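You operate a simulated robot arm through the tools that you are given. There is no shell and no other tool. Be economical: measure what you need, move in short steps, check, and stop when the job is done.

You run a simulated two-armed robot. Do the job below in one go: nothing can be reset, and whatever is moved stays where it is left.

## Task
Switch the yellow switch on. Put the grey gloves from the shelf under the service table on top of the carton on the clear end of the service table. Fetch the jet from the clear end of the service table and set it on the top of the low cabinet. Pick up the filter from the shelf under the service table with one hand, pass it to the other hand and put it on the clear end of the service table. The order is free. Set down upright: jet, filter.

It is judged by the outcome, as a careful person would: the job done as asked, and still so three seconds after it is handed in. It fails if anything else is knocked over, pushed out of place, dropped, spilled or broken.

## Robot
Two 7-joint arms with two-finger parallel grippers on one trunk, on a base that drives. Base frame: it is fixed to the floor where the robot stands at the start and does not move with it; the origin is under the middle of the robot, x ahead of it, y to its left, z up; the surface under the hand at the start is at about z = 300. Lengths are in mm, angles in rad, forces in N, time in s.
The left shoulder is at the start at [61, 198, 704], the right one opposite. With the tool pointing down near the work surface each hand reaches from about 100 to 680 mm from the robot's upright axis, wherever it stands, measured 20 degrees to its own side. Places, roughly: carton [2000, -4750, 750]; clear end of the service table [1600, -5000, 800]; filter (6x6x10 cm) [1900, -4700, 300]; gloves [1500, -4750, 250]; jet (4x4x5 cm) [1800, -4900, 800]; top of the low cabinet [600, -5000, 800]; yellow switch [500, 0, 400]. Payload 1.57 kg a hand.
The TCP of each hand is the grasp point between the finger pads, 30 mm short of the fingertips. In the tool frame z runs along the fingers and y along their closing line. The gripper opens to 110 mm. The fingers are 24 mm wide and 12 mm thick; the gripper's body (48 by 112 mm) begins 78 mm behind the TCP.
Orientation is that of the tool frame in the base frame, as a unit quaternion [x, y, z, w]. With the fingers straight down and closing along the base's y, the tool's x points along the base's -x, its y along +y and its z along -z.

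## Interface
- The arms move only by the tool servo_tool. It takes "left_targets", "right_targets" or both (then of equal length, played together; a hand with none holds still); each is a list of rows, each a list of 7 numbers: the turn, a rotation vector about the base's x, y, z in units of 60 degrees (1.0 is 60 degrees), then the shift along the base's x, y, z in units of 400 mm (1.0 is 400 mm), then the closure, from 0 (fully open) to 1 (shut). In form: [[ax, ay, az, dx, dy, dz, hand], ...]. A call has 1 to 10 rows; each row is the pose to reach, as a shift and turn from the pose commanded when the call began. A call with a number of a shift or a turn outside -1 to 1 is refused whole. Each row takes 0.2 s and may step no farther than 50 mm and 0.15 rad from the row before; otherwise, or with a gripper value out of range, the whole call is refused. Where a pose cannot be reached the arm comes as near as it can. A force on the tool above 40 N (or 10 N above the force at the start of the call, whichever is more), or a blocked arm, ends the call early, and 0.2 s more pass. Each finger travels about 72 mm/s and halts on what it meets, pressing with about 40 N; the grip force reading is that of the motor and also rises with nothing between the fingers. The clock runs only during rows and for 0.2 s after the last one: add rows that repeat a pose to give the fingers time. The reply holds the time, the measured pose of the TCP, the force on the tool along the base axes, the opening and the grip force, in the units named above and with some noise, with the torque about the TCP (base axes, N m) and any sound that the robot's microphone picked up.
- Cameras (640 x 400 px; columns grow to the right, rows downward): "scene" is now at [101.1, -4.3, 1278.2]; the picture's right is [-0.06, -1.00, 0.00], its down [-0.84, 0.05, -0.53] and it looks along [0.53, -0.03, -0.85] (base axes); focal length 261 px, centre (320, 200). "left" rides on the left gripper at [70, -16, -141] in its tool frame; the picture's right is [0.23, 0.97, 0.00], its down [-0.86, 0.20, -0.48] and it looks along [-0.47, 0.11, 0.88] (tool axes); focal length 222 px, centre (320, 200). "right" rides on the right gripper at [70, 16, -141] in its tool frame; the picture's right is [-0.23, 0.97, 0.00], its down [-0.85, -0.20, -0.48] and it looks along [-0.47, -0.11, 0.88] (tool axes); focal length 222 px, centre (320, 200). There is no depth. A picture from a camera that has moved, and an enlarged one, comes with that camera's place and axes in the base frame and with its lens.
- camera(camera): a new picture of that camera. It takes no simulated time.
- raise_lower(by): slides the trunk up (or, below 0, down) by that many mm; the arms and the scene camera ride with it, the base frame stays. It gives what a move gives, with no picture.
- steer(legs): drives the robot by 1 to 6 legs, each [ahead, left, turn to the left] in mm, mm and rad, along the robot's own axes; the way and the turn of a leg run together, so that a leg with both is an arc; at most 1500 mm and 3.142 rad a leg. The arms and the cameras ride along, it lands a little off, and it stops where it bumps. It gives what a move gives.
- pan_tilt(pan, tilt): turns the head with the scene camera to pan (to the left, within 1.501 rad either way) and tilt (down, from -0.506 to 1.204), counted from straight ahead of the robot. It gives what a move gives.
- inspect(camera, box): a new picture of the part [left, top, right, bottom] of that camera's present view, enlarged. It takes no simulated time.
- hand_in(): hands the job in; it is judged then, once.

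Work in short steps. Places have to be worked out from the pictures, the camera data and where the tool is seen: move nearer, look again, correct. Check each grasp and each placing, and mend what went wrong. You have 165 turns and 118 pictures in all, those below and enlarged ones among them. Open the grippers and draw the arms clear of the work before you hand the job in, unless the task says otherwise; then end with one line.

The tools are called after "Request:" by a JSON object that holds its "api" and its "payload". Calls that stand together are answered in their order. servo_tool: Moves the arms, as the interface text tells. Its arguments: {"type":"object","properties":{"left_targets":{"type":"array","items":{"type":"array","items":{"type":"number"}}},"right_targets":{"type":"array","items":{"type":"array","items":{"type":"number"}}}},"required":[]} The other tools are called the same way: raise_lower (by) slides the trunk up or down; steer (legs) drives the base; pan_tilt (pan, tilt) turns the head that bears the scene camera; camera (camera) takes a picture; inspect (camera, box) takes an enlarged picture of a part of a camera's view; hand_in () hands the job in.

At the start:

```text
t: 0.0
left_position: [479.3, 243.7, 737.9]
left_tool_rot: [-0.001, 1.0, 0.0, 0.0]
left_wrist_force: [-0.5, 0.0, -0.5]
left_torque: [-0.01, -0.02, -0.03]
left_gripper_width: 110.0
left_grip_force: 0.0
right_position: [367.9, -98.2, 701.4]
right_tool_rot: [0.0, 1.0, -0.001, -0.001]
right_wrist_force: [-0.2, -0.1, 0.1]
right_torque: [0.02, -0.01, 0.02]
right_gripper_width: 109.9
right_grip_force: 0.0
trunk travel left (down, up): [-300.0, 690.0]
robot x, y, heading: [0.1, -0.7, 0.002]
head pan, tilt: [-0.059, 1.005]
```

scene: 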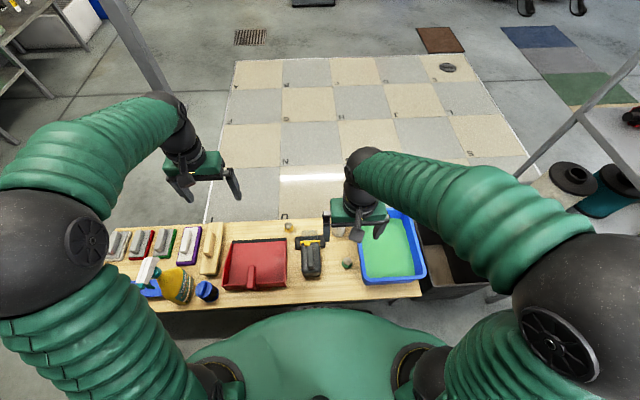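
right: 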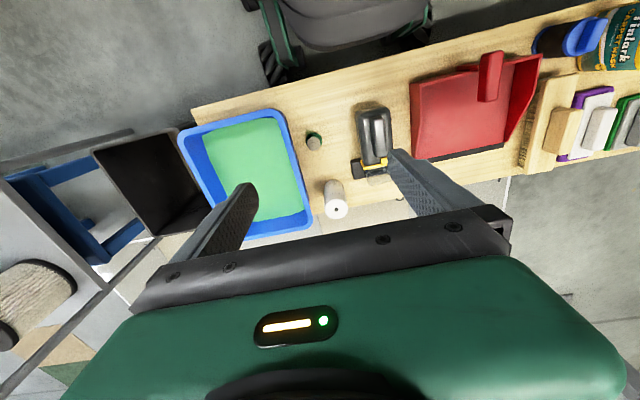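
left: 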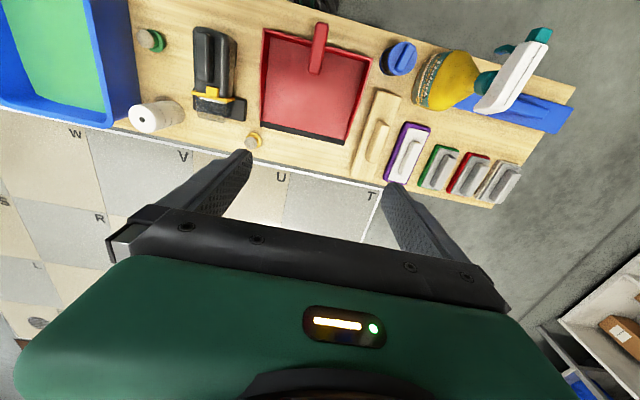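

I see a bench in front of me with a dustpan, a tray and a black tool with yellow parts. I'll enlarge the middle to find the yellow switch.

Request:
{"api": "inspect", "payload": {"camera": "scene", "box": [220, 200, 430, 330]}}

Request:
{"api": "inspect", "payload": {"camera": "left", "box": [130, 0, 390, 165]}}

```text
3.05 times, centred on (325, 265) of scene
camera zoom: at [101.1, -4.3, 1278.2], right [-0.06, -1.0, 0.0], down [-0.84, 0.05, -0.53], along [0.53, -0.03, -0.85], focal length 796 px, centre (305, 2)
```

zoom: 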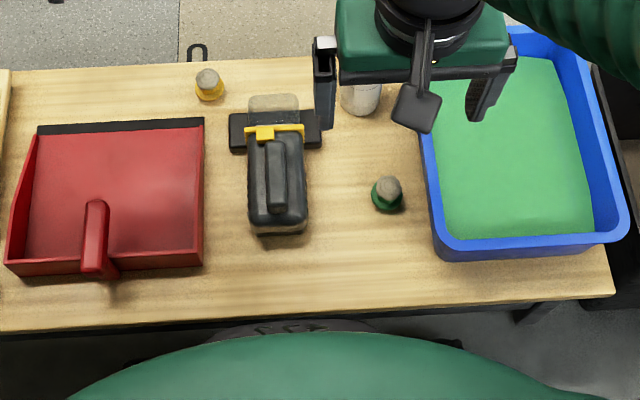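

```text
2.42 times, centred on (260, 82) of left
camera zoom: at [408.5, 228.2, 878.2], right [-0.23, 0.97, 0.0], down [0.86, 0.2, 0.48], along [0.47, 0.11, -0.88], focal length 538 px, centre (466, 485)
```

zoom: 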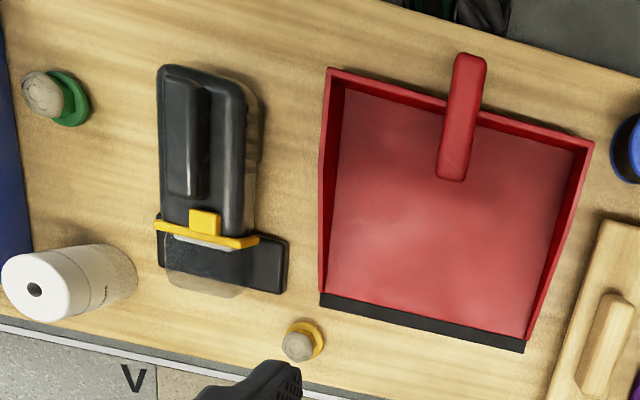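

The yellow switch (yellow base, grey top) triangulates from both pictures to about [581, 97, 320]. I move the left hand above it for a closer look.

Request:
{"api": "servo_tool", "payload": {"left_targets": [[0, 0, 0, 0.043, -0.062, -0.083, 0], [0, 0, 0, 0.086, -0.123, -0.167, 0], [0, 0, 0, 0.128, -0.185, -0.25, 0], [0, 0, 0, 0.17, -0.246, -0.333, 0], [0, 0, 0, 0.213, -0.308, -0.417, 0], [0, 0, 0, 0.255, -0.37, -0.5, 0]]}}

Request:
{"api": "camera", "payload": {"camera": "left"}}

```text
t: 1.4
left_position: [578.5, 98.6, 537.9]
left_tool_rot: [0.001, 1.0, -0.001, 0.0]
left_wrist_force: [-0.7, -0.8, 0.0]
left_torque: [0.0, 0.02, -0.01]
left_gripper_width: 110.1
left_grip_force: 0.0
right_position: [369.0, -98.0, 700.5]
right_tool_rot: [0.0, 1.0, 0.0, -0.001]
right_wrist_force: [0.7, -0.8, 0.2]
right_torque: [0.0, -0.03, 0.01]
right_gripper_width: 109.8
right_grip_force: 0.0
trunk travel left (down, up): [-300.0, 690.0]
robot x, y, heading: [-0.4, -2.4, -0.004]
head pan, tilt: [-0.059, 1.005]
```

```text
112 pictures are left
camera left: at [508.8, 81.9, 677.4], right [-0.23, 0.97, 0.0], down [0.85, 0.2, 0.48], along [0.47, 0.11, -0.88], focal length 222 px, centre (320, 200)
```

left: 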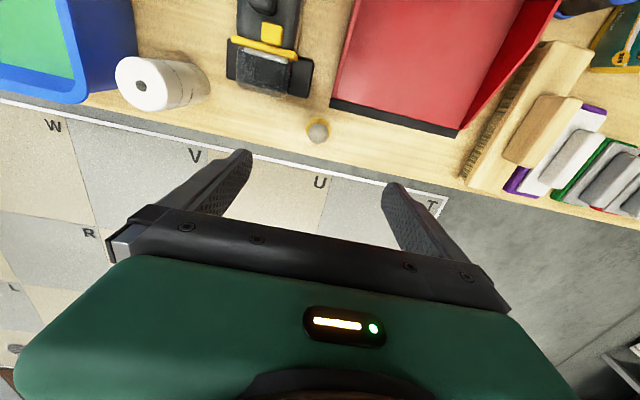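

The switch is still at about [580, 94]. I enlarge it to see what kind of switch it is.

Request:
{"api": "inspect", "payload": {"camera": "left", "box": [285, 105, 349, 145]}}

Request:
{"api": "inspect", "payload": {"camera": "scene", "box": [262, 205, 326, 245]}}

```text
10.00 times, centred on (317, 125) of left
camera zoom: at [508.8, 81.9, 677.4], right [-0.23, 0.97, 0.0], down [0.85, 0.2, 0.48], along [0.47, 0.11, -0.88], focal length 2221 px, centre (350, 950)
```

zoom: 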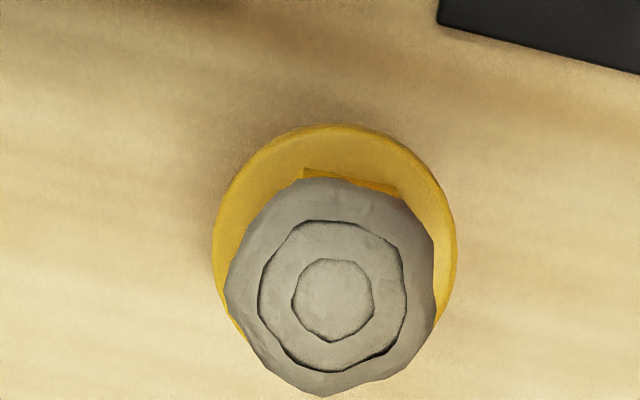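

```text
10.00 times, centred on (294, 225) of scene
camera zoom: at [102.7, -5.5, 1278.1], right [-0.06, -1.0, 0.0], down [-0.84, 0.05, -0.53], along [0.53, -0.03, -0.85], focal length 2612 px, centre (580, -50)
```

zoom: 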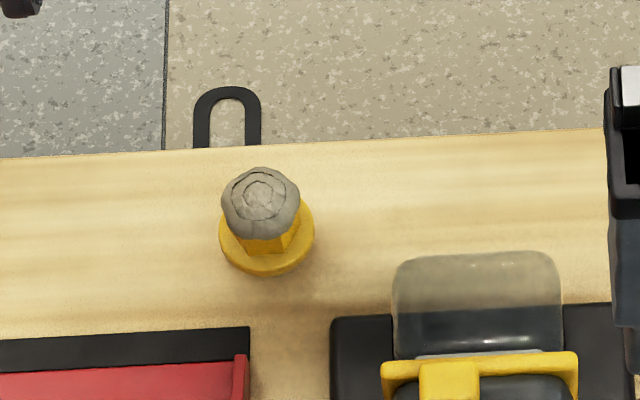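

It looks like a mushroom-type knob on a yellow base, axis near [583, 97], top near z≈332. I close the left fingers and go down to just above it.

Request:
{"api": "servo_tool", "payload": {"left_targets": [[0, 0, 0, 0.008, -0.004, -0.1, 0.4], [0, 0, 0, 0.008, -0.004, -0.2, 0.7], [0, 0, 0, 0.008, -0.004, -0.3, 1], [0, 0, 0, 0.008, -0.004, -0.36, 1], [0, 0, 0, 0.008, -0.004, -0.385, 1], [0, 0, 0, 0.008, -0.004, -0.385, 1]]}}

Request:
{"api": "camera", "payload": {"camera": "left"}}

```text
t: 2.8
left_position: [583.4, 94.3, 383.8]
left_tool_rot: [0.0, 1.0, 0.0, 0.0]
left_wrist_force: [-0.2, -0.2, 0.2]
left_torque: [-0.03, 0.0, 0.01]
left_gripper_width: 0.0
left_grip_force: 20.6
right_position: [368.0, -98.8, 700.8]
right_tool_rot: [0.0, 1.0, 0.001, 0.0]
right_wrist_force: [-0.1, 0.6, -0.1]
right_torque: [-0.02, -0.02, 0.01]
right_gripper_width: 109.8
right_grip_force: 0.0
trunk travel left (down, up): [-300.0, 690.0]
robot x, y, heading: [0.2, 0.7, -0.002]
head pan, tilt: [-0.059, 1.005]
```

```text
109 pictures are left
camera left: at [512.7, 78.2, 523.6], right [-0.23, 0.97, 0.0], down [0.85, 0.2, 0.48], along [0.47, 0.11, -0.88], focal length 222 px, centre (320, 200)
```

left: 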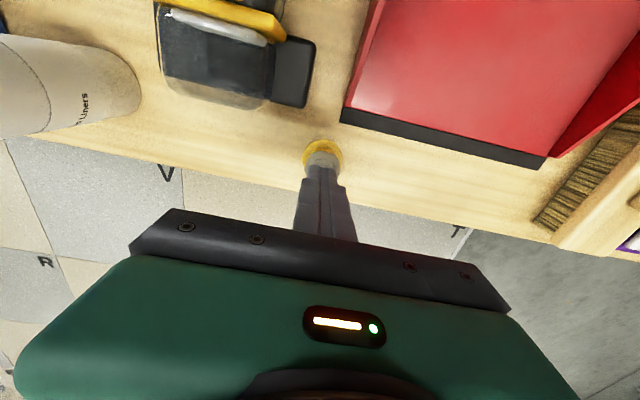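

The closed fingertips line up with the knob, tips about 20 mm above it. I go down in small steps, watching force and sound.

Request:
{"api": "servo_tool", "payload": {"left_targets": [[0, 0, 0, 0, 0.004, -0.02, 1], [0, 0, 0, 0, 0.004, -0.035, 1], [0, 0, 0, 0, 0.004, -0.05, 1], [0, 0, 0, 0, 0.004, -0.06, 1], [0, 0, 0, 0, 0.004, -0.07, 1], [0, 0, 0, 0, 0.004, -0.075, 1]]}}

Request:
{"api": "inspect", "payload": {"camera": "left", "box": [280, 120, 360, 170]}}

```text
t: 3.5
left_position: [583.9, 93.8, 376.9]
left_tool_rot: [0.0, 1.0, 0.0, 0.003]
left_wrist_force: [-10.4, 2.0, 33.5]
left_torque: [0.15, 0.73, -0.01]
left_gripper_width: 0.3
left_grip_force: 21.4
right_position: [364.8, -99.2, 704.0]
right_tool_rot: [-0.001, 1.0, 0.0, 0.002]
right_wrist_force: [0.4, 0.8, -0.5]
right_torque: [0.0, 0.01, 0.02]
right_gripper_width: 110.0
right_grip_force: 0.0
trunk travel left (down, up): [-300.0, 690.0]
robot x, y, heading: [2.5, 1.4, -0.003]
head pan, tilt: [-0.059, 1.005]
stopped in row 3 (left hand): the force on the tool passed its limit at 47 N (the readings are from after the stop); the commanded pose is now the measured one
```

```text
8.00 times, centred on (320, 145) of left
camera zoom: at [513.3, 78.2, 516.1], right [-0.23, 0.97, 0.0], down [0.85, 0.2, 0.48], along [0.47, 0.11, -0.87], focal length 1777 px, centre (320, 640)
```

zoom: 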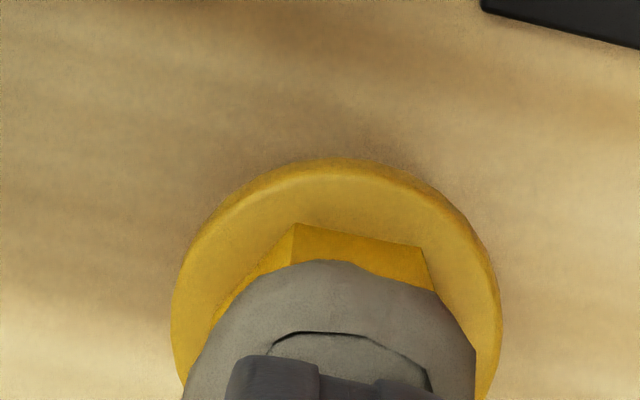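

It blocked at tip z≈347 with no click and a side force, and a hex nut shows beneath, so it is a toggle lever whose ball leans toward +x. I'll go over to its far side and flip it toward me (−x).

Request:
{"api": "servo_tool", "payload": {"left_targets": [[0, 0, 0, 0, 0.008, 0.05, 1], [0, 0, 0, 0.06, 0.008, 0.05, 1], [0, 0, 0, 0.11, 0.008, 0.05, 1], [0, 0, 0, 0.11, 0.008, 0.0, 1], [0, 0, 0, 0.11, 0.008, -0.06, 1], [0, 0, 0, 0.11, 0.008, -0.06, 1]]}}

Request:
{"api": "inspect", "payload": {"camera": "left", "box": [256, 80, 384, 160]}}

```text
t: 4.9
left_position: [629.6, 96.6, 348.8]
left_tool_rot: [0.0, 1.0, 0.0, 0.002]
left_wrist_force: [0.0, 0.1, -0.2]
left_torque: [0.0, -0.01, -0.02]
left_gripper_width: 0.1
left_grip_force: 21.7
right_position: [366.9, -99.0, 701.6]
right_tool_rot: [0.0, 1.0, 0.0, 0.0]
right_wrist_force: [-0.1, 0.6, 0.8]
right_torque: [-0.01, 0.01, 0.02]
right_gripper_width: 109.8
right_grip_force: 0.2
trunk travel left (down, up): [-300.0, 690.0]
robot x, y, heading: [-3.2, -3.2, -0.003]
head pan, tilt: [-0.059, 1.005]
```

```text
5.00 times, centred on (320, 120) of left
camera zoom: at [558.7, 81.4, 487.6], right [-0.23, 0.97, 0.0], down [0.85, 0.2, 0.48], along [0.47, 0.11, -0.88], focal length 1111 px, centre (320, 600)
```

zoom: 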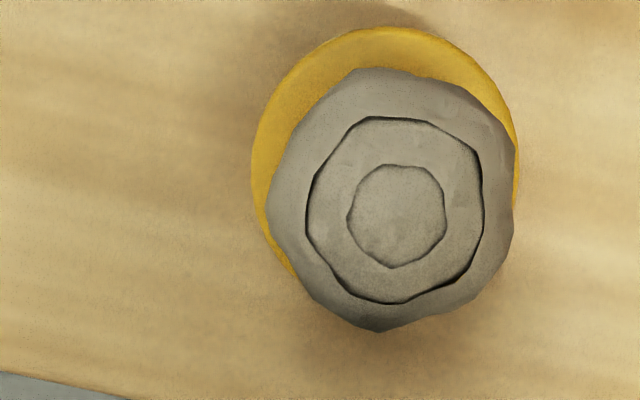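

The knob is about 35 mm wide and centred near [581, 97, 330]. I push it toward −x slowly and see whether it tilts.

Request:
{"api": "servo_tool", "payload": {"left_targets": [[0, 0, 0, -0.03, 0, 0, 1], [0, 0, 0, -0.04, 0, 0, 1], [0, 0, 0, -0.05, 0, 0, 1], [0, 0, 0, -0.06, 0, 0, 1], [0, 0, 0, -0.07, 0, 0, 1], [0, 0, 0, -0.08, 0, 0, 1], [0, 0, 0, -0.09, 0, 0, 1], [0, 0, 0, -0.1, 0, 0, 1]]}}

Request:
{"api": "inspect", "payload": {"camera": "left", "box": [256, 100, 384, 180]}}

```text
t: 6.7
left_position: [589.1, 97.0, 348.8]
left_tool_rot: [0.0, 1.0, 0.0, 0.003]
left_wrist_force: [0.0, -0.1, -0.4]
left_torque: [-0.04, 0.01, -0.05]
left_gripper_width: 0.0
left_grip_force: 21.4
right_position: [367.6, -97.3, 701.2]
right_tool_rot: [0.0, 1.0, 0.0, 0.0]
right_wrist_force: [-0.3, 0.6, 0.4]
right_torque: [0.0, 0.02, 0.01]
right_gripper_width: 109.7
right_grip_force: 0.0
trunk travel left (down, up): [-300.0, 690.0]
robot x, y, heading: [5.9, 1.6, -0.006]
head pan, tilt: [-0.059, 1.005]
```

```text
5.00 times, centred on (320, 140) of left
camera zoom: at [518.4, 81.8, 487.9], right [-0.23, 0.97, 0.0], down [0.85, 0.2, 0.48], along [0.47, 0.11, -0.88], focal length 1111 px, centre (320, 500)
```

zoom: 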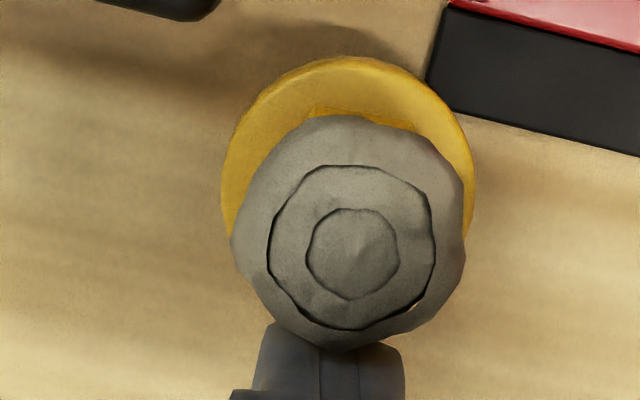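

No force registered, and the newest view shows the piece has slid about 20 mm toward −x. So it is a loose item and not the switch; the switch is probably the black device with the yellow slider. I lift away to re-measure and put the item back.

Request:
{"api": "servo_tool", "payload": {"left_targets": [[0, 0, 0, 0.05, 0, 0, 1], [0, 0, 0, 0.05, 0, 0.1, 0.8], [0, 0, 0, 0.05, 0, 0.2, 0.6], [0, 0, 0, 0.05, 0, 0.32, 0.4], [0, 0, 0, 0.0, 0, 0.42, 0.4]]}}

Request:
{"api": "inspect", "payload": {"camera": "left", "box": [200, 40, 440, 190]}}

Request:
{"api": "inspect", "payload": {"camera": "scene", "box": [262, 205, 342, 255]}}

```text
t: 7.9
left_position: [589.4, 93.8, 517.3]
left_tool_rot: [0.0, 1.0, 0.0, 0.002]
left_wrist_force: [-0.7, -0.1, 0.4]
left_torque: [0.02, 0.01, -0.01]
left_gripper_width: 66.2
left_grip_force: 0.0
right_position: [367.5, -97.8, 702.3]
right_tool_rot: [0.0, 1.0, 0.0, 0.001]
right_wrist_force: [-0.2, 0.0, -0.2]
right_torque: [-0.01, -0.05, 0.01]
right_gripper_width: 109.9
right_grip_force: 0.0
trunk travel left (down, up): [-300.0, 690.0]
robot x, y, heading: [0.2, 1.7, 0.003]
head pan, tilt: [-0.059, 1.005]
```

```text
2.67 times, centred on (320, 115) of left
camera zoom: at [519.1, 77.6, 658.0], right [-0.23, 0.97, 0.0], down [0.85, 0.2, 0.48], along [0.47, 0.11, -0.88], focal length 592 px, centre (320, 427)
```

zoom: 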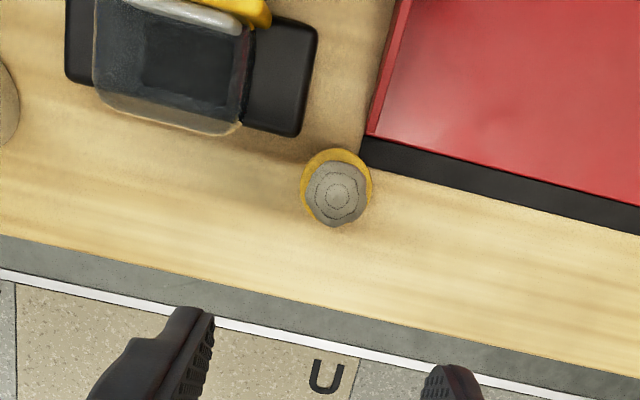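

```text
8.00 times, centred on (302, 230) of scene
camera zoom: at [100.5, -5.4, 1278.2], right [-0.06, -1.0, 0.0], down [-0.84, 0.05, -0.53], along [0.53, -0.03, -0.85], focal length 2090 px, centre (464, -40)
```

zoom: 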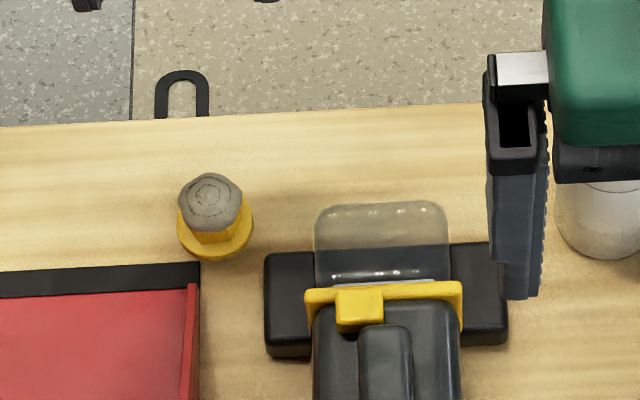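

The item's base is now at about [558, 96.5]; originally it was [581.5, 96], and the dustpan has not moved. I lower the open left fingers around its knob with TCP x≈563, clear of the dustpan.

Request:
{"api": "servo_tool", "payload": {"left_targets": [[0, 0, 0, -0.035, 0.004, -0.1, 0.45], [0, 0, 0, -0.065, 0.007, -0.2, 0.45], [0, 0, 0, -0.065, 0.007, -0.3, 0.45], [0, 0, 0, -0.065, 0.007, -0.38, 0.45], [0, 0, 0, -0.065, 0.007, -0.43, 0.45]]}}

Request:
{"api": "camera", "payload": {"camera": "left"}}

```text
t: 9.1
left_position: [561.9, 97.3, 346.1]
left_tool_rot: [0.0, 1.0, 0.0, 0.003]
left_wrist_force: [0.3, 0.2, -0.2]
left_torque: [-0.01, -0.01, 0.01]
left_gripper_width: 60.2
left_grip_force: 0.2
right_position: [367.8, -97.1, 701.4]
right_tool_rot: [0.0, 1.0, 0.0, 0.0]
right_wrist_force: [0.1, 0.3, 0.1]
right_torque: [0.01, 0.02, -0.02]
right_gripper_width: 109.8
right_grip_force: 0.0
trunk travel left (down, up): [-300.0, 690.0]
robot x, y, heading: [2.3, 0.4, -0.0]
head pan, tilt: [-0.059, 1.005]
```

```text
103 pictures are left
camera left: at [491.0, 82.4, 485.3], right [-0.23, 0.97, 0.0], down [0.85, 0.2, 0.48], along [0.47, 0.11, -0.88], focal length 222 px, centre (320, 200)
```

left: 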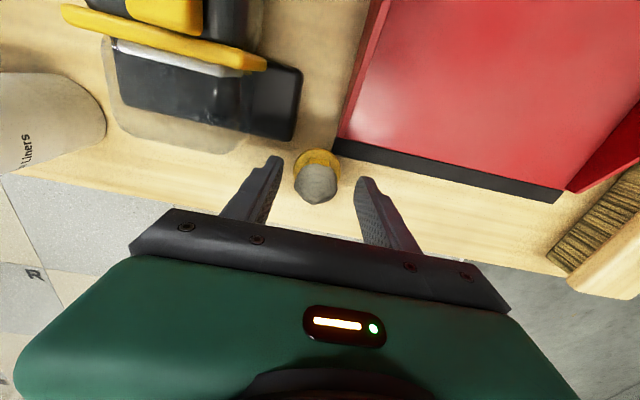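

The knob is between the fingers. I close on it and slide it back by 24 mm in +x.

Request:
{"api": "servo_tool", "payload": {"left_targets": [[0, 0, 0, 0, 0, 0, 0.7], [0, 0, 0, 0, 0, 0, 0.85], [0, 0, 0, 0, 0, 0, 0.85], [0, 0, 0, 0.015, 0, 0.002, 0.85], [0, 0, 0, 0.03, 0, 0.002, 0.85], [0, 0, 0, 0.045, 0, 0.002, 0.85], [0, 0, 0, 0.06, 0, 0.002, 0.85], [0, 0, 0, 0.06, 0, 0.002, 0.85]]}}

Request:
{"api": "inspect", "payload": {"camera": "scene", "box": [262, 205, 326, 245]}}

```text
t: 10.9
left_position: [584.9, 99.9, 346.9]
left_tool_rot: [0.0, 1.0, 0.0, 0.003]
left_wrist_force: [-1.6, 0.9, 5.0]
left_torque: [0.09, 0.1, -0.02]
left_gripper_width: 37.4
left_grip_force: 39.6
right_position: [367.6, -98.8, 701.5]
right_tool_rot: [0.0, 1.0, 0.001, 0.0]
right_wrist_force: [0.9, 0.5, -0.6]
right_torque: [0.0, 0.0, 0.0]
right_gripper_width: 109.8
right_grip_force: 0.0
trunk travel left (down, up): [-300.0, 690.0]
robot x, y, heading: [-0.2, -1.1, -0.002]
head pan, tilt: [-0.059, 1.005]
```

```text
10.00 times, centred on (294, 225) of scene
camera zoom: at [101.1, -5.2, 1278.3], right [-0.06, -1.0, 0.0], down [-0.84, 0.05, -0.53], along [0.53, -0.03, -0.85], focal length 2612 px, centre (580, -50)
```

zoom: 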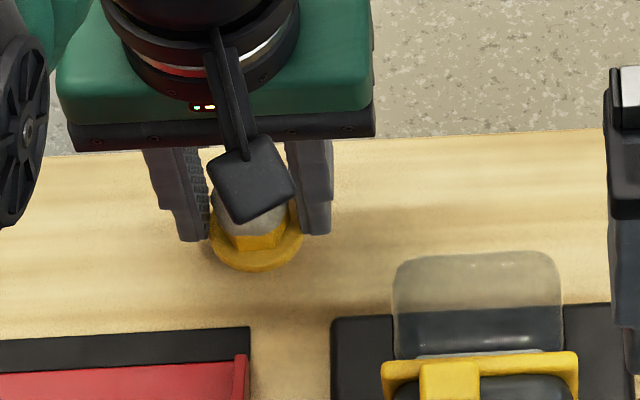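

The item's base now sits about 4.5 mm too far +y and 2 mm too far +x compared with the original picture. I correct that, then release and rise.

Request:
{"api": "servo_tool", "payload": {"left_targets": [[0, 0, 0, -0.003, -0.006, 0, 0.85], [0, 0, 0, -0.005, -0.011, 0, 0.85], [0, 0, 0, -0.005, -0.011, -0.002, 0.85], [0, 0, 0, -0.005, -0.011, -0.002, 0.5], [0, 0, 0, -0.005, -0.011, -0.002, 0.4], [0, 0, 0, -0.005, -0.011, 0.1, 0.4], [0, 0, 0, -0.005, -0.011, 0.22, 0.4], [0, 0, 0, 0.0, 0.11, 0.32, 0.4], [0, 0, 0, 0.0, 0.22, 0.36, 0.4]]}}

Request:
{"api": "inspect", "payload": {"camera": "scene", "box": [262, 205, 326, 245]}}

```text
refused: row 8 steps farther than a row can; nothing moved
```

```text
10.00 times, centred on (294, 225) of scene
camera zoom: at [101.1, -5.2, 1278.3], right [-0.06, -1.0, 0.0], down [-0.84, 0.05, -0.53], along [0.53, -0.03, -0.85], focal length 2612 px, centre (580, -50)
```

zoom: 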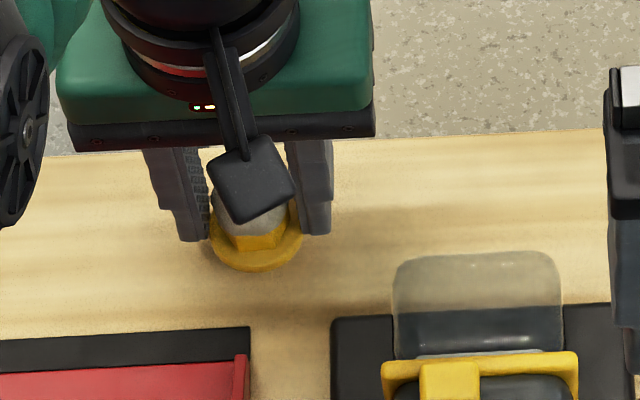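

One row was too long; I send the same move with smaller steps.

Request:
{"api": "servo_tool", "payload": {"left_targets": [[0, 0, 0, -0.003, -0.006, 0, 0.85], [0, 0, 0, -0.005, -0.011, 0, 0.85], [0, 0, 0, -0.005, -0.011, -0.002, 0.85], [0, 0, 0, -0.005, -0.011, -0.002, 0.5], [0, 0, 0, -0.005, -0.011, -0.002, 0.4], [0, 0, 0, -0.005, -0.011, 0.1, 0.4], [0, 0, 0, -0.005, -0.011, 0.2, 0.4], [0, 0, 0, 0.0, 0.06, 0.28, 0.4], [0, 0, 0, 0.0, 0.16, 0.32, 0.4], [0, 0, 0, 0.0, 0.26, 0.36, 0.4]]}}

Request:
{"api": "inspect", "payload": {"camera": "scene", "box": [262, 205, 326, 245]}}

```text
t: 13.1
left_position: [589.7, 204.6, 485.3]
left_tool_rot: [0.001, 1.0, -0.001, 0.002]
left_wrist_force: [-0.5, -0.2, 0.6]
left_torque: [-0.01, -0.03, 0.01]
left_gripper_width: 66.1
left_grip_force: 0.0
right_position: [367.2, -97.6, 700.9]
right_tool_rot: [-0.001, 1.0, 0.0, 0.001]
right_wrist_force: [1.2, 0.6, -0.6]
right_torque: [-0.03, -0.01, 0.0]
right_gripper_width: 109.9
right_grip_force: 0.0
trunk travel left (down, up): [-300.0, 690.0]
robot x, y, heading: [-2.0, -0.6, -0.003]
head pan, tilt: [-0.059, 1.005]
```

```text
10.00 times, centred on (294, 225) of scene
camera zoom: at [101.4, -3.5, 1278.2], right [-0.06, -1.0, 0.0], down [-0.84, 0.05, -0.53], along [0.53, -0.03, -0.85], focal length 2612 px, centre (580, -50)
```

zoom: 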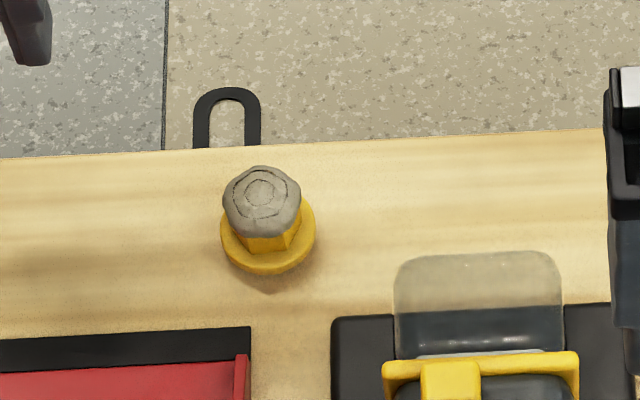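

The item is back within about a millimetre of its original place. Now I look closely at the black device with the yellow part near [500, 12].

Request:
{"api": "inspect", "payload": {"camera": "scene", "box": [280, 220, 360, 290]}}

Request:
{"api": "inspect", "payload": {"camera": "right", "box": [320, 80, 448, 200]}}

```text
5.71 times, centred on (320, 255) of scene
camera zoom: at [101.4, -3.5, 1278.2], right [-0.06, -1.0, 0.0], down [-0.84, 0.05, -0.53], along [0.53, -0.03, -0.85], focal length 1493 px, centre (320, -114)
```

zoom: 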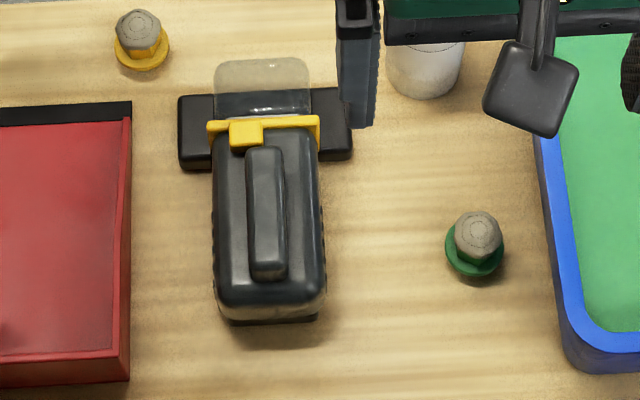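

```text
3.33 times, centred on (384, 140) of right
camera zoom: at [297.2, -80.1, 842.9], right [0.23, 0.97, 0.0], down [0.85, -0.2, 0.48], along [0.47, -0.11, -0.88], focal length 740 px, centre (107, 400)
```

zoom: 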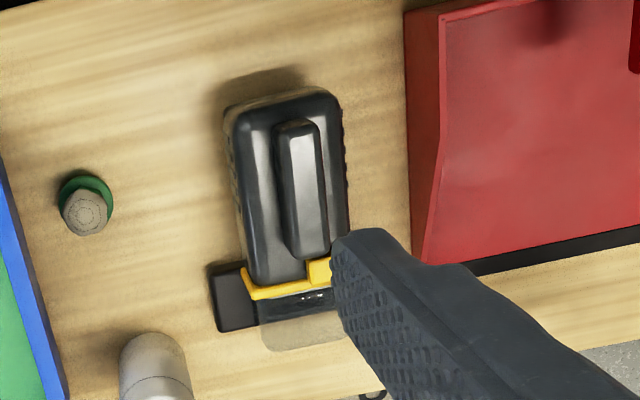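

This is a hand vacuum with a yellow collar and a yellow block near [500, 12], which matches the given switch place. I bring the left camera over it for a close view.

Request:
{"api": "servo_tool", "payload": {"left_targets": [[0, 0, 0, -0.01, -0.09, 0.03, 0.2], [0, 0, 0, -0.03, -0.18, 0.06, 0], [0, 0, 0, -0.06, -0.27, 0.06, 0], [0, 0, 0, -0.1, -0.37, 0.06, 0], [0, 0, 0, -0.13, -0.48, 0.06, 0]]}}

Request:
{"api": "camera", "payload": {"camera": "left"}}

```text
t: 14.3
left_position: [533.5, 12.3, 513.6]
left_tool_rot: [-0.001, 1.0, 0.001, 0.002]
left_wrist_force: [0.3, 0.8, 0.6]
left_torque: [0.01, 0.02, -0.01]
left_gripper_width: 110.1
left_grip_force: 0.1
right_position: [366.8, -99.1, 700.6]
right_tool_rot: [0.0, 1.0, 0.001, 0.0]
right_wrist_force: [0.1, -0.8, -0.2]
right_torque: [0.02, -0.01, 0.03]
right_gripper_width: 110.2
right_grip_force: 0.1
trunk travel left (down, up): [-300.0, 690.0]
robot x, y, heading: [-0.6, -0.9, -0.002]
head pan, tilt: [-0.059, 1.005]
```

```text
97 pictures are left
camera left: at [462.8, -3.9, 653.0], right [-0.23, 0.97, 0.0], down [0.85, 0.2, 0.48], along [0.47, 0.11, -0.88], focal length 222 px, centre (320, 200)
```

left: 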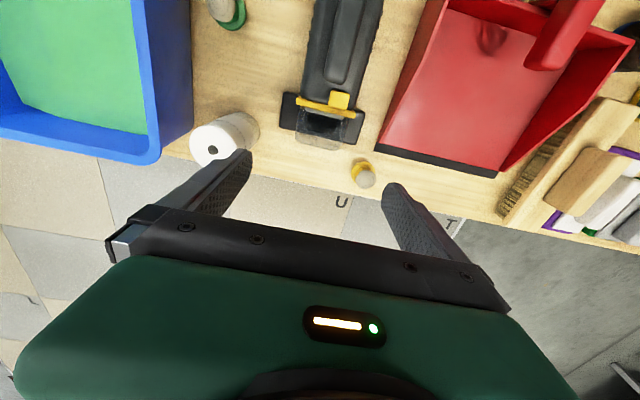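

Request:
{"api": "inspect", "payload": {"camera": "left", "box": [264, 60, 392, 150]}}

```text
4.44 times, centred on (328, 105) of left
camera zoom: at [462.8, -3.9, 653.0], right [-0.23, 0.97, 0.0], down [0.85, 0.2, 0.48], along [0.47, 0.11, -0.88], focal length 987 px, centre (284, 622)
```

zoom: 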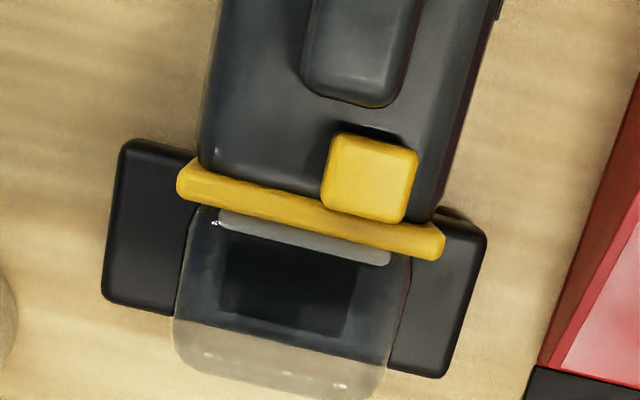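

A yellow block about 26 mm across sits on top of the vacuum at [480, 22.5, ~380], so it is either a push button or a slider. I close the left fingers and go just above it, moving the right hand aside.

Request:
{"api": "servo_tool", "payload": {"left_targets": [[0, 0, 0, -0.04, 0.01, 0, 0.4], [0, 0, 0, -0.09, 0.025, 0, 0.8], [0, 0, 0, -0.134, 0.025, -0.08, 1], [0, 0, 0, -0.134, 0.025, -0.16, 1], [0, 0, 0, -0.134, 0.025, -0.21, 1], [0, 0, 0, -0.134, 0.025, -0.21, 1]], "right_targets": [[0, 0, 0, 0, -0.08, 0, 0], [0, 0, 0, 0, -0.16, 0, 0], [0, 0, 0, 0, -0.24, 0, 0], [0, 0, 0, 0, -0.3, 0, 0], [0, 0, 0, 0, -0.3, 0, 0], [0, 0, 0, 0, -0.3, 0, 0]]}}

Request:
{"api": "camera", "payload": {"camera": "left"}}

Request:
{"api": "inspect", "payload": {"camera": "scene", "box": [270, 210, 350, 260]}}

```text
t: 15.7
left_position: [481.1, 21.5, 430.9]
left_tool_rot: [0.0, 1.0, 0.001, 0.003]
left_wrist_force: [-0.6, 0.7, 0.3]
left_torque: [0.0, -0.04, 0.01]
left_gripper_width: 0.1
left_grip_force: 21.3
right_position: [366.2, -220.5, 702.4]
right_tool_rot: [0.0, 1.0, 0.0, 0.0]
right_wrist_force: [-0.4, -0.5, 0.3]
right_torque: [0.0, 0.02, 0.01]
right_gripper_width: 110.2
right_grip_force: 0.1
trunk travel left (down, up): [-300.0, 690.0]
robot x, y, heading: [1.0, 2.0, -0.001]
head pan, tilt: [-0.059, 1.005]
```

```text
95 pictures are left
camera left: at [410.5, 5.5, 569.9], right [-0.23, 0.97, 0.0], down [0.85, 0.2, 0.48], along [0.47, 0.11, -0.88], focal length 222 px, centre (320, 200)
```

left: 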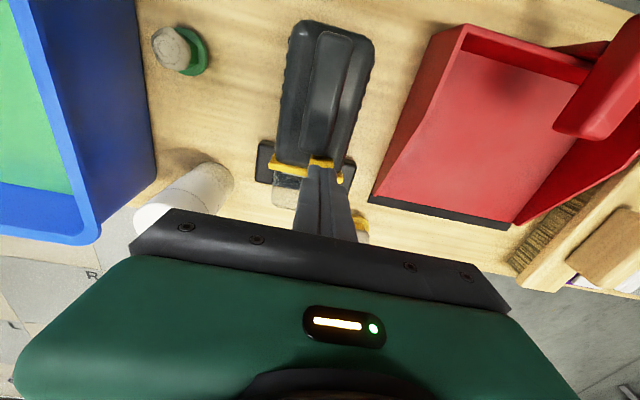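

```text
8.00 times, centred on (310, 235) of scene
camera zoom: at [101.4, -5.9, 1278.2], right [-0.06, -1.0, 0.0], down [-0.84, 0.05, -0.53], along [0.53, -0.03, -0.85], focal length 2090 px, centre (400, -80)
```

zoom: 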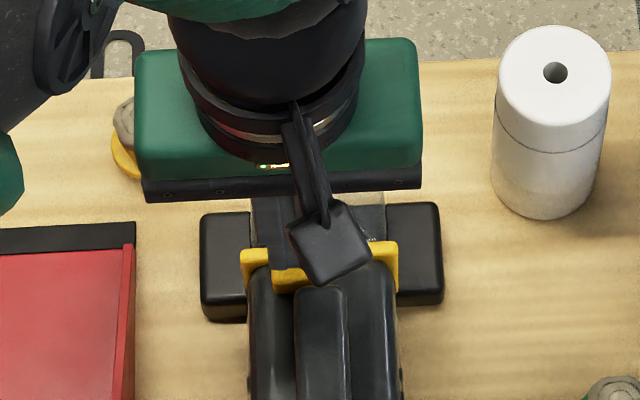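

The tips are over the block. I press down slowly, watching for force and a click.

Request:
{"api": "servo_tool", "payload": {"left_targets": [[0, 0, 0, 0, 0, -0.02, 1], [0, 0, 0, 0, 0, -0.03, 1], [0, 0, 0, 0, 0, -0.036, 1], [0, 0, 0, 0, 0, -0.042, 1], [0, 0, 0, 0, 0, -0.048, 1], [0, 0, 0, 0, 0, -0.054, 1], [0, 0, 0, 0, 0, -0.06, 1], [0, 0, 0, 0, 0, -0.066, 1], [0, 0, 0, 0, 0, -0.072, 1]]}}

```text
t: 16.7
left_position: [481.8, 19.0, 418.5]
left_tool_rot: [0.001, 1.0, -0.001, 0.006]
left_wrist_force: [-11.3, 1.2, 31.5]
left_torque: [-0.01, 0.5, 0.03]
left_gripper_width: 0.0
left_grip_force: 21.3
right_position: [364.7, -219.7, 701.3]
right_tool_rot: [-0.001, 1.0, 0.0, 0.002]
right_wrist_force: [-0.4, -0.1, 0.3]
right_torque: [0.03, 0.0, -0.01]
right_gripper_width: 110.1
right_grip_force: 0.1
trunk travel left (down, up): [-300.0, 690.0]
robot x, y, heading: [-3.1, -0.3, -0.0]
head pan, tilt: [-0.059, 1.005]
stopped in row 5 (left hand): the force on the tool passed its limit at 45 N (the readings are from after the stop); the commanded pose is now the measured one
```

It was hard at tip z≈388, with no click and no travel, so it is not a plain push button and may slide or rock. I back off a little and look more closely.

Request:
{"api": "servo_tool", "payload": {"left_targets": [[0, 0, 0, 0, 0, 0.05, 1], [0, 0, 0, 0.08, 0, 0.08, 1], [0, 0, 0, 0.16, 0, 0.08, 1]]}}

Request:
{"api": "inspect", "payload": {"camera": "left", "box": [280, 60, 376, 120]}}

Request:
{"api": "inspect", "payload": {"camera": "scene", "box": [292, 233, 332, 258]}}

```text
t: 17.5
left_position: [546.4, 19.7, 447.0]
left_tool_rot: [0.0, 1.0, -0.001, 0.003]
left_wrist_force: [0.6, -0.1, -0.5]
left_torque: [-0.02, 0.01, -0.01]
left_gripper_width: 0.1
left_grip_force: 21.5
right_position: [366.6, -219.4, 700.9]
right_tool_rot: [0.0, 1.0, -0.001, -0.001]
right_wrist_force: [0.3, -0.2, 0.1]
right_torque: [0.03, 0.0, -0.01]
right_gripper_width: 109.9
right_grip_force: 0.0
trunk travel left (down, up): [-300.0, 690.0]
robot x, y, heading: [0.8, 0.5, 0.003]
head pan, tilt: [-0.059, 1.005]
```

```text
6.67 times, centred on (328, 90) of left
camera zoom: at [475.7, 4.6, 586.4], right [-0.23, 0.97, 0.0], down [0.85, 0.2, 0.48], along [0.47, 0.11, -0.87], focal length 1481 px, centre (267, 933)
```

zoom: 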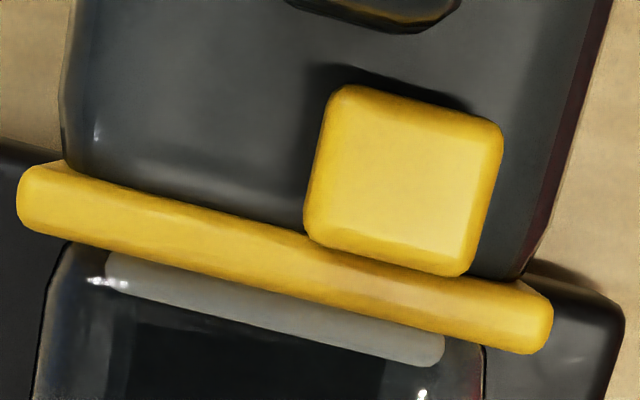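

```text
16.00 times, centred on (312, 246) of scene
camera zoom: at [102.3, -5.8, 1278.1], right [-0.06, -1.0, 0.0], down [-0.84, 0.05, -0.53], along [0.53, -0.03, -0.85], focal length 4179 px, centre (448, -528)
```

zoom: 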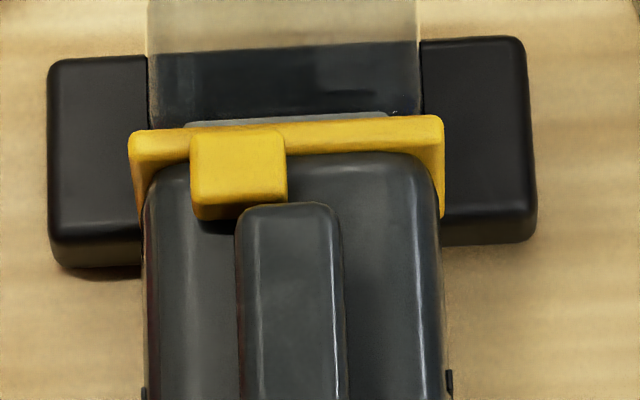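

The block sits off-centre on a yellow rail (left of the middle by about 11 mm), so it is a slide switch running along y. I place the closed fingertips on its +y side.

Request:
{"api": "servo_tool", "payload": {"left_targets": [[0, 0, 0, 0, 0.09, 0, 1], [0, 0, 0, -0.09, 0.09, 0, 1], [0, 0, 0, -0.17, 0.09, 0, 1], [0, 0, 0, -0.17, 0.09, -0.05, 1], [0, 0, 0, -0.17, 0.09, -0.09, 1], [0, 0, 0, -0.17, 0.09, -0.09, 1]]}}

Request:
{"api": "inspect", "payload": {"camera": "left", "box": [240, 100, 400, 200]}}

Request:
{"api": "inspect", "payload": {"camera": "scene", "box": [282, 220, 346, 260]}}

```text
t: 18.9
left_position: [479.2, 57.2, 412.4]
left_tool_rot: [-0.001, 1.0, -0.001, 0.005]
left_wrist_force: [0.6, 0.0, 0.1]
left_torque: [-0.03, 0.03, 0.0]
left_gripper_width: 0.1
left_grip_force: 21.6
right_position: [367.4, -218.4, 701.1]
right_tool_rot: [0.0, 1.0, 0.0, 0.0]
right_wrist_force: [0.3, -1.0, -0.1]
right_torque: [-0.03, 0.01, 0.02]
right_gripper_width: 109.8
right_grip_force: 0.0
trunk travel left (down, up): [-300.0, 690.0]
robot x, y, heading: [2.5, 0.4, 0.004]
head pan, tilt: [-0.059, 1.005]
```

```text
4.00 times, centred on (320, 150) of left
camera zoom: at [407.6, 42.8, 550.6], right [-0.23, 0.97, 0.0], down [0.85, 0.2, 0.49], along [0.47, 0.11, -0.87], focal length 888 px, centre (320, 400)
```

zoom: 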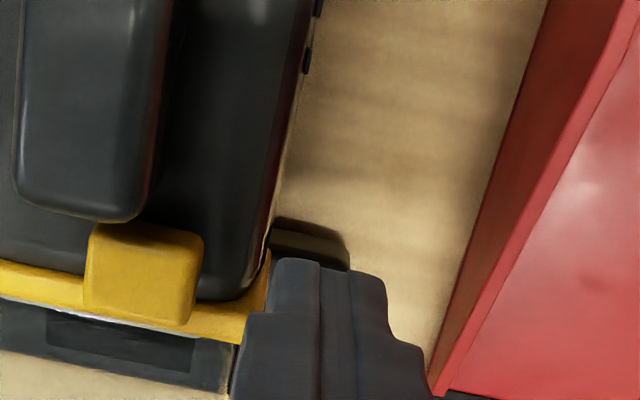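

```text
10.00 times, centred on (314, 240) of scene
camera zoom: at [101.6, -5.7, 1278.2], right [-0.06, -1.0, 0.0], down [-0.84, 0.05, -0.53], along [0.53, -0.03, -0.85], focal length 2612 px, centre (380, -200)
```

zoom: 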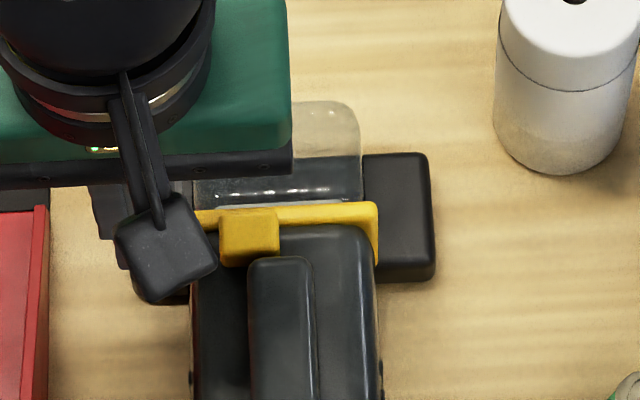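

The finger is beside the block with about an 11 mm gap and lines up with it. I push toward −y slowly.

Request:
{"api": "servo_tool", "payload": {"left_targets": [[0, 0, 0, -0.008, -0.02, -0.003, 1], [0, 0, 0, -0.008, -0.03, -0.003, 1], [0, 0, 0, -0.008, -0.04, -0.003, 1], [0, 0, 0, -0.008, -0.05, -0.003, 1], [0, 0, 0, -0.008, -0.06, -0.003, 1], [0, 0, 0, -0.008, -0.07, -0.003, 1], [0, 0, 0, -0.008, -0.078, -0.003, 1]]}}

Request:
{"api": "inspect", "payload": {"camera": "scene", "box": [282, 220, 346, 260]}}

```text
t: 20.5
left_position: [473.5, 26.4, 408.7]
left_tool_rot: [0.0, 1.0, -0.002, 0.003]
left_wrist_force: [-0.2, 1.6, 0.4]
left_torque: [0.05, 0.0, 0.05]
left_gripper_width: 0.2
left_grip_force: 21.2
right_position: [367.1, -219.1, 700.2]
right_tool_rot: [0.0, 1.0, 0.0, 0.0]
right_wrist_force: [1.0, 0.0, -0.1]
right_torque: [-0.01, 0.01, 0.02]
right_gripper_width: 110.0
right_grip_force: 0.1
trunk travel left (down, up): [-300.0, 690.0]
robot x, y, heading: [0.6, 0.4, -0.003]
head pan, tilt: [-0.059, 1.005]
```

```text
10.00 times, centred on (314, 240) of scene
camera zoom: at [101.4, -5.6, 1278.2], right [-0.06, -1.0, 0.0], down [-0.84, 0.05, -0.53], along [0.53, -0.03, -0.85], focal length 2612 px, centre (380, -200)
```

zoom: 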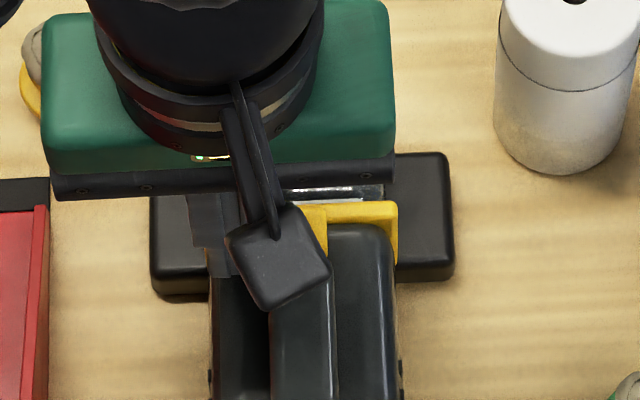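

The whole vacuum slid about 8 mm toward −y. I back off and check whether the block moved relative to the rail.

Request:
{"api": "servo_tool", "payload": {"left_targets": [[0, 0, 0, 0, 0.03, 0, 1], [0, 0, 0, 0, 0.05, 0.1, 0.8], [0, 0, 0, 0, 0.15, 0.13, 0.6]]}}

Request:
{"api": "inspect", "payload": {"camera": "scene", "box": [282, 220, 346, 260]}}

```text
t: 21.3
left_position: [475.1, 83.9, 462.9]
left_tool_rot: [0.0, 1.0, -0.001, 0.004]
left_wrist_force: [0.2, 0.2, 0.9]
left_torque: [-0.07, -0.01, 0.0]
left_gripper_width: 44.0
left_grip_force: 0.1
right_position: [367.2, -218.8, 699.9]
right_tool_rot: [0.0, 1.0, 0.001, 0.0]
right_wrist_force: [-0.3, -0.6, 0.6]
right_torque: [-0.02, -0.02, 0.0]
right_gripper_width: 110.1
right_grip_force: 0.0
trunk travel left (down, up): [-300.0, 690.0]
robot x, y, heading: [-0.6, -0.4, 0.001]
head pan, tilt: [-0.059, 1.005]
```

```text
10.00 times, centred on (314, 240) of scene
camera zoom: at [101.8, -4.1, 1278.1], right [-0.06, -1.0, 0.0], down [-0.84, 0.05, -0.53], along [0.53, -0.03, -0.85], focal length 2612 px, centre (380, -200)
```

zoom: 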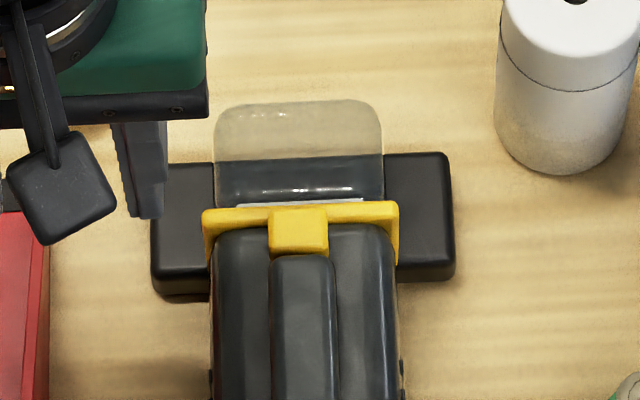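

The block did slide about 11 mm along its rail and is now centred, and the vacuum slipped about 8 mm. I'll bring the right hand in, tilted, against the vacuum's −y side, both to push it back and to brace it while I test whether the slider goes further.

Request:
{"api": "servo_tool", "payload": {"right_targets": [[0.125, 0, 0, 0.025, 0.035, -0.095, 0.3], [0.25, 0, 0, 0.05, 0.07, -0.19, 0.6], [0.375, 0, 0, 0.075, 0.105, -0.285, 1], [0.5, 0, 0, 0.1, 0.14, -0.38, 1], [0.5, 0, 0, 0.125, 0.175, -0.48, 1], [0.5, 0, 0, 0.15, 0.21, -0.58, 1], [0.5, 0, 0, 0.175, 0.245, -0.68, 1], [0.5, 0, 0, 0.2, 0.28, -0.78, 1], [0.5, 0, 0, 0.22, 0.315, -0.87, 1], [0.5, 0, 0, 0.22, 0.315, -0.87, 1]]}}

Request:
{"api": "camera", "payload": {"camera": "scene"}}

Request:
{"api": "camera", "payload": {"camera": "right"}}

```text
t: 23.3
left_position: [475.3, 82.7, 464.6]
left_tool_rot: [0.0, 1.0, 0.0, 0.004]
left_wrist_force: [-0.5, 0.1, -0.2]
left_torque: [0.0, 0.04, 0.01]
left_gripper_width: 44.1
left_grip_force: 0.0
right_position: [452.5, -96.7, 363.1]
right_tool_rot: [0.001, 0.965, 0.263, -0.001]
right_wrist_force: [-8.8, -5.4, 24.9]
right_torque: [-1.61, 0.17, -0.62]
right_gripper_width: 0.2
right_grip_force: 21.0
trunk travel left (down, up): [-300.0, 690.0]
robot x, y, heading: [-1.4, 1.9, 0.002]
head pan, tilt: [-0.059, 1.005]
stopped in row 10 (right hand): the force on the tool passed its limit at 125 N (the readings are from after the stop); the commanded pose is now the measured one
```

```text
87 pictures are left
camera scene: at [100.1, -5.4, 1278.9], right [-0.06, -1.0, 0.0], down [-0.84, 0.05, -0.53], along [0.53, -0.03, -0.84], focal length 261 px, centre (320, 200)
```

scene: 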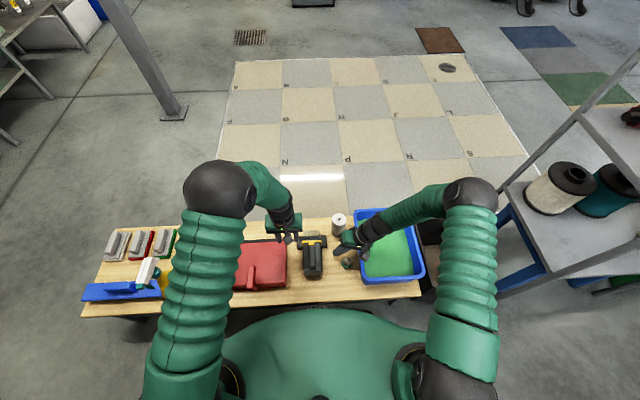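

```text
86 pictures are left
camera right: at [382.6, -153.3, 493.6], right [0.23, 0.84, 0.49], down [0.85, -0.42, 0.31], along [0.47, 0.35, -0.81], focal length 222 px, centre (320, 200)
```

right: 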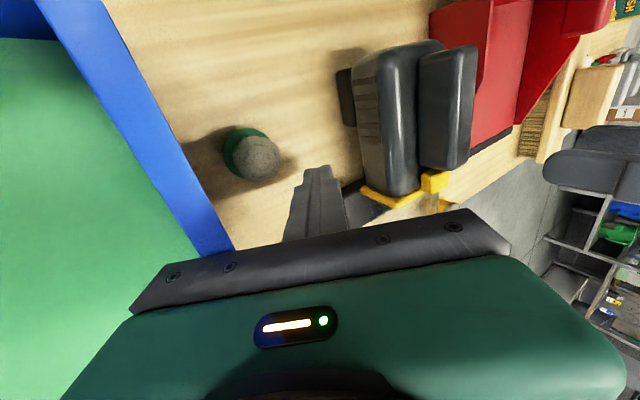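

The right hand met something at its outer side, probably the tray rim under the gripper body. I raise it and check the tray.

Request:
{"api": "servo_tool", "payload": {"right_targets": [[0.5, 0, 0, 0, 0, 0.1, 1], [0.5, 0, 0, 0, 0, 0.15, 1]]}}

Request:
{"api": "inspect", "payload": {"camera": "scene", "box": [270, 195, 440, 310]}}

```text
refused: row 1 steps farther than a row can; nothing moved
```

```text
3.48 times, centred on (355, 252) of scene
camera zoom: at [100.1, -5.4, 1278.9], right [-0.06, -1.0, 0.0], down [-0.84, 0.05, -0.53], along [0.53, -0.03, -0.84], focal length 908 px, centre (198, 17)
```

zoom: 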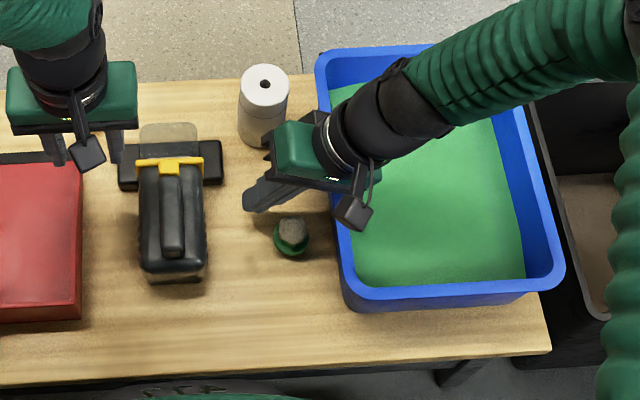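

The tray corners match their original places. The turn is relative to each call, so I resend with no turn, raising the right hand.

Request:
{"api": "servo_tool", "payload": {"right_targets": [[0, 0, 0, 0, 0.02, 0.1, 1], [0, 0, 0, 0, 0.08, 0.13, 1]]}}

Request:
{"api": "inspect", "payload": {"camera": "scene", "box": [270, 195, 440, 310]}}

```text
t: 23.9
left_position: [475.4, 83.1, 463.2]
left_tool_rot: [0.001, 1.0, -0.001, 0.004]
left_wrist_force: [0.8, 0.4, -0.1]
left_torque: [0.0, -0.03, -0.03]
left_gripper_width: 44.2
left_grip_force: 0.1
right_position: [453.6, -62.6, 414.9]
right_tool_rot: [0.001, 0.965, 0.261, 0.0]
right_wrist_force: [0.1, -0.2, 0.0]
right_torque: [-0.01, 0.02, 0.03]
right_gripper_width: 0.0
right_grip_force: 21.4
trunk travel left (down, up): [-300.0, 690.0]
robot x, y, heading: [2.5, 0.4, 0.002]
head pan, tilt: [-0.059, 1.005]
```

```text
3.48 times, centred on (355, 252) of scene
camera zoom: at [103.4, -4.8, 1277.9], right [-0.06, -1.0, 0.0], down [-0.84, 0.05, -0.53], along [0.53, -0.03, -0.85], focal length 908 px, centre (198, 17)
```

zoom: 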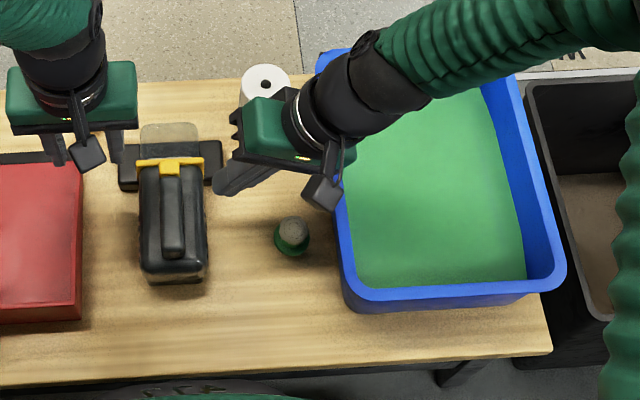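

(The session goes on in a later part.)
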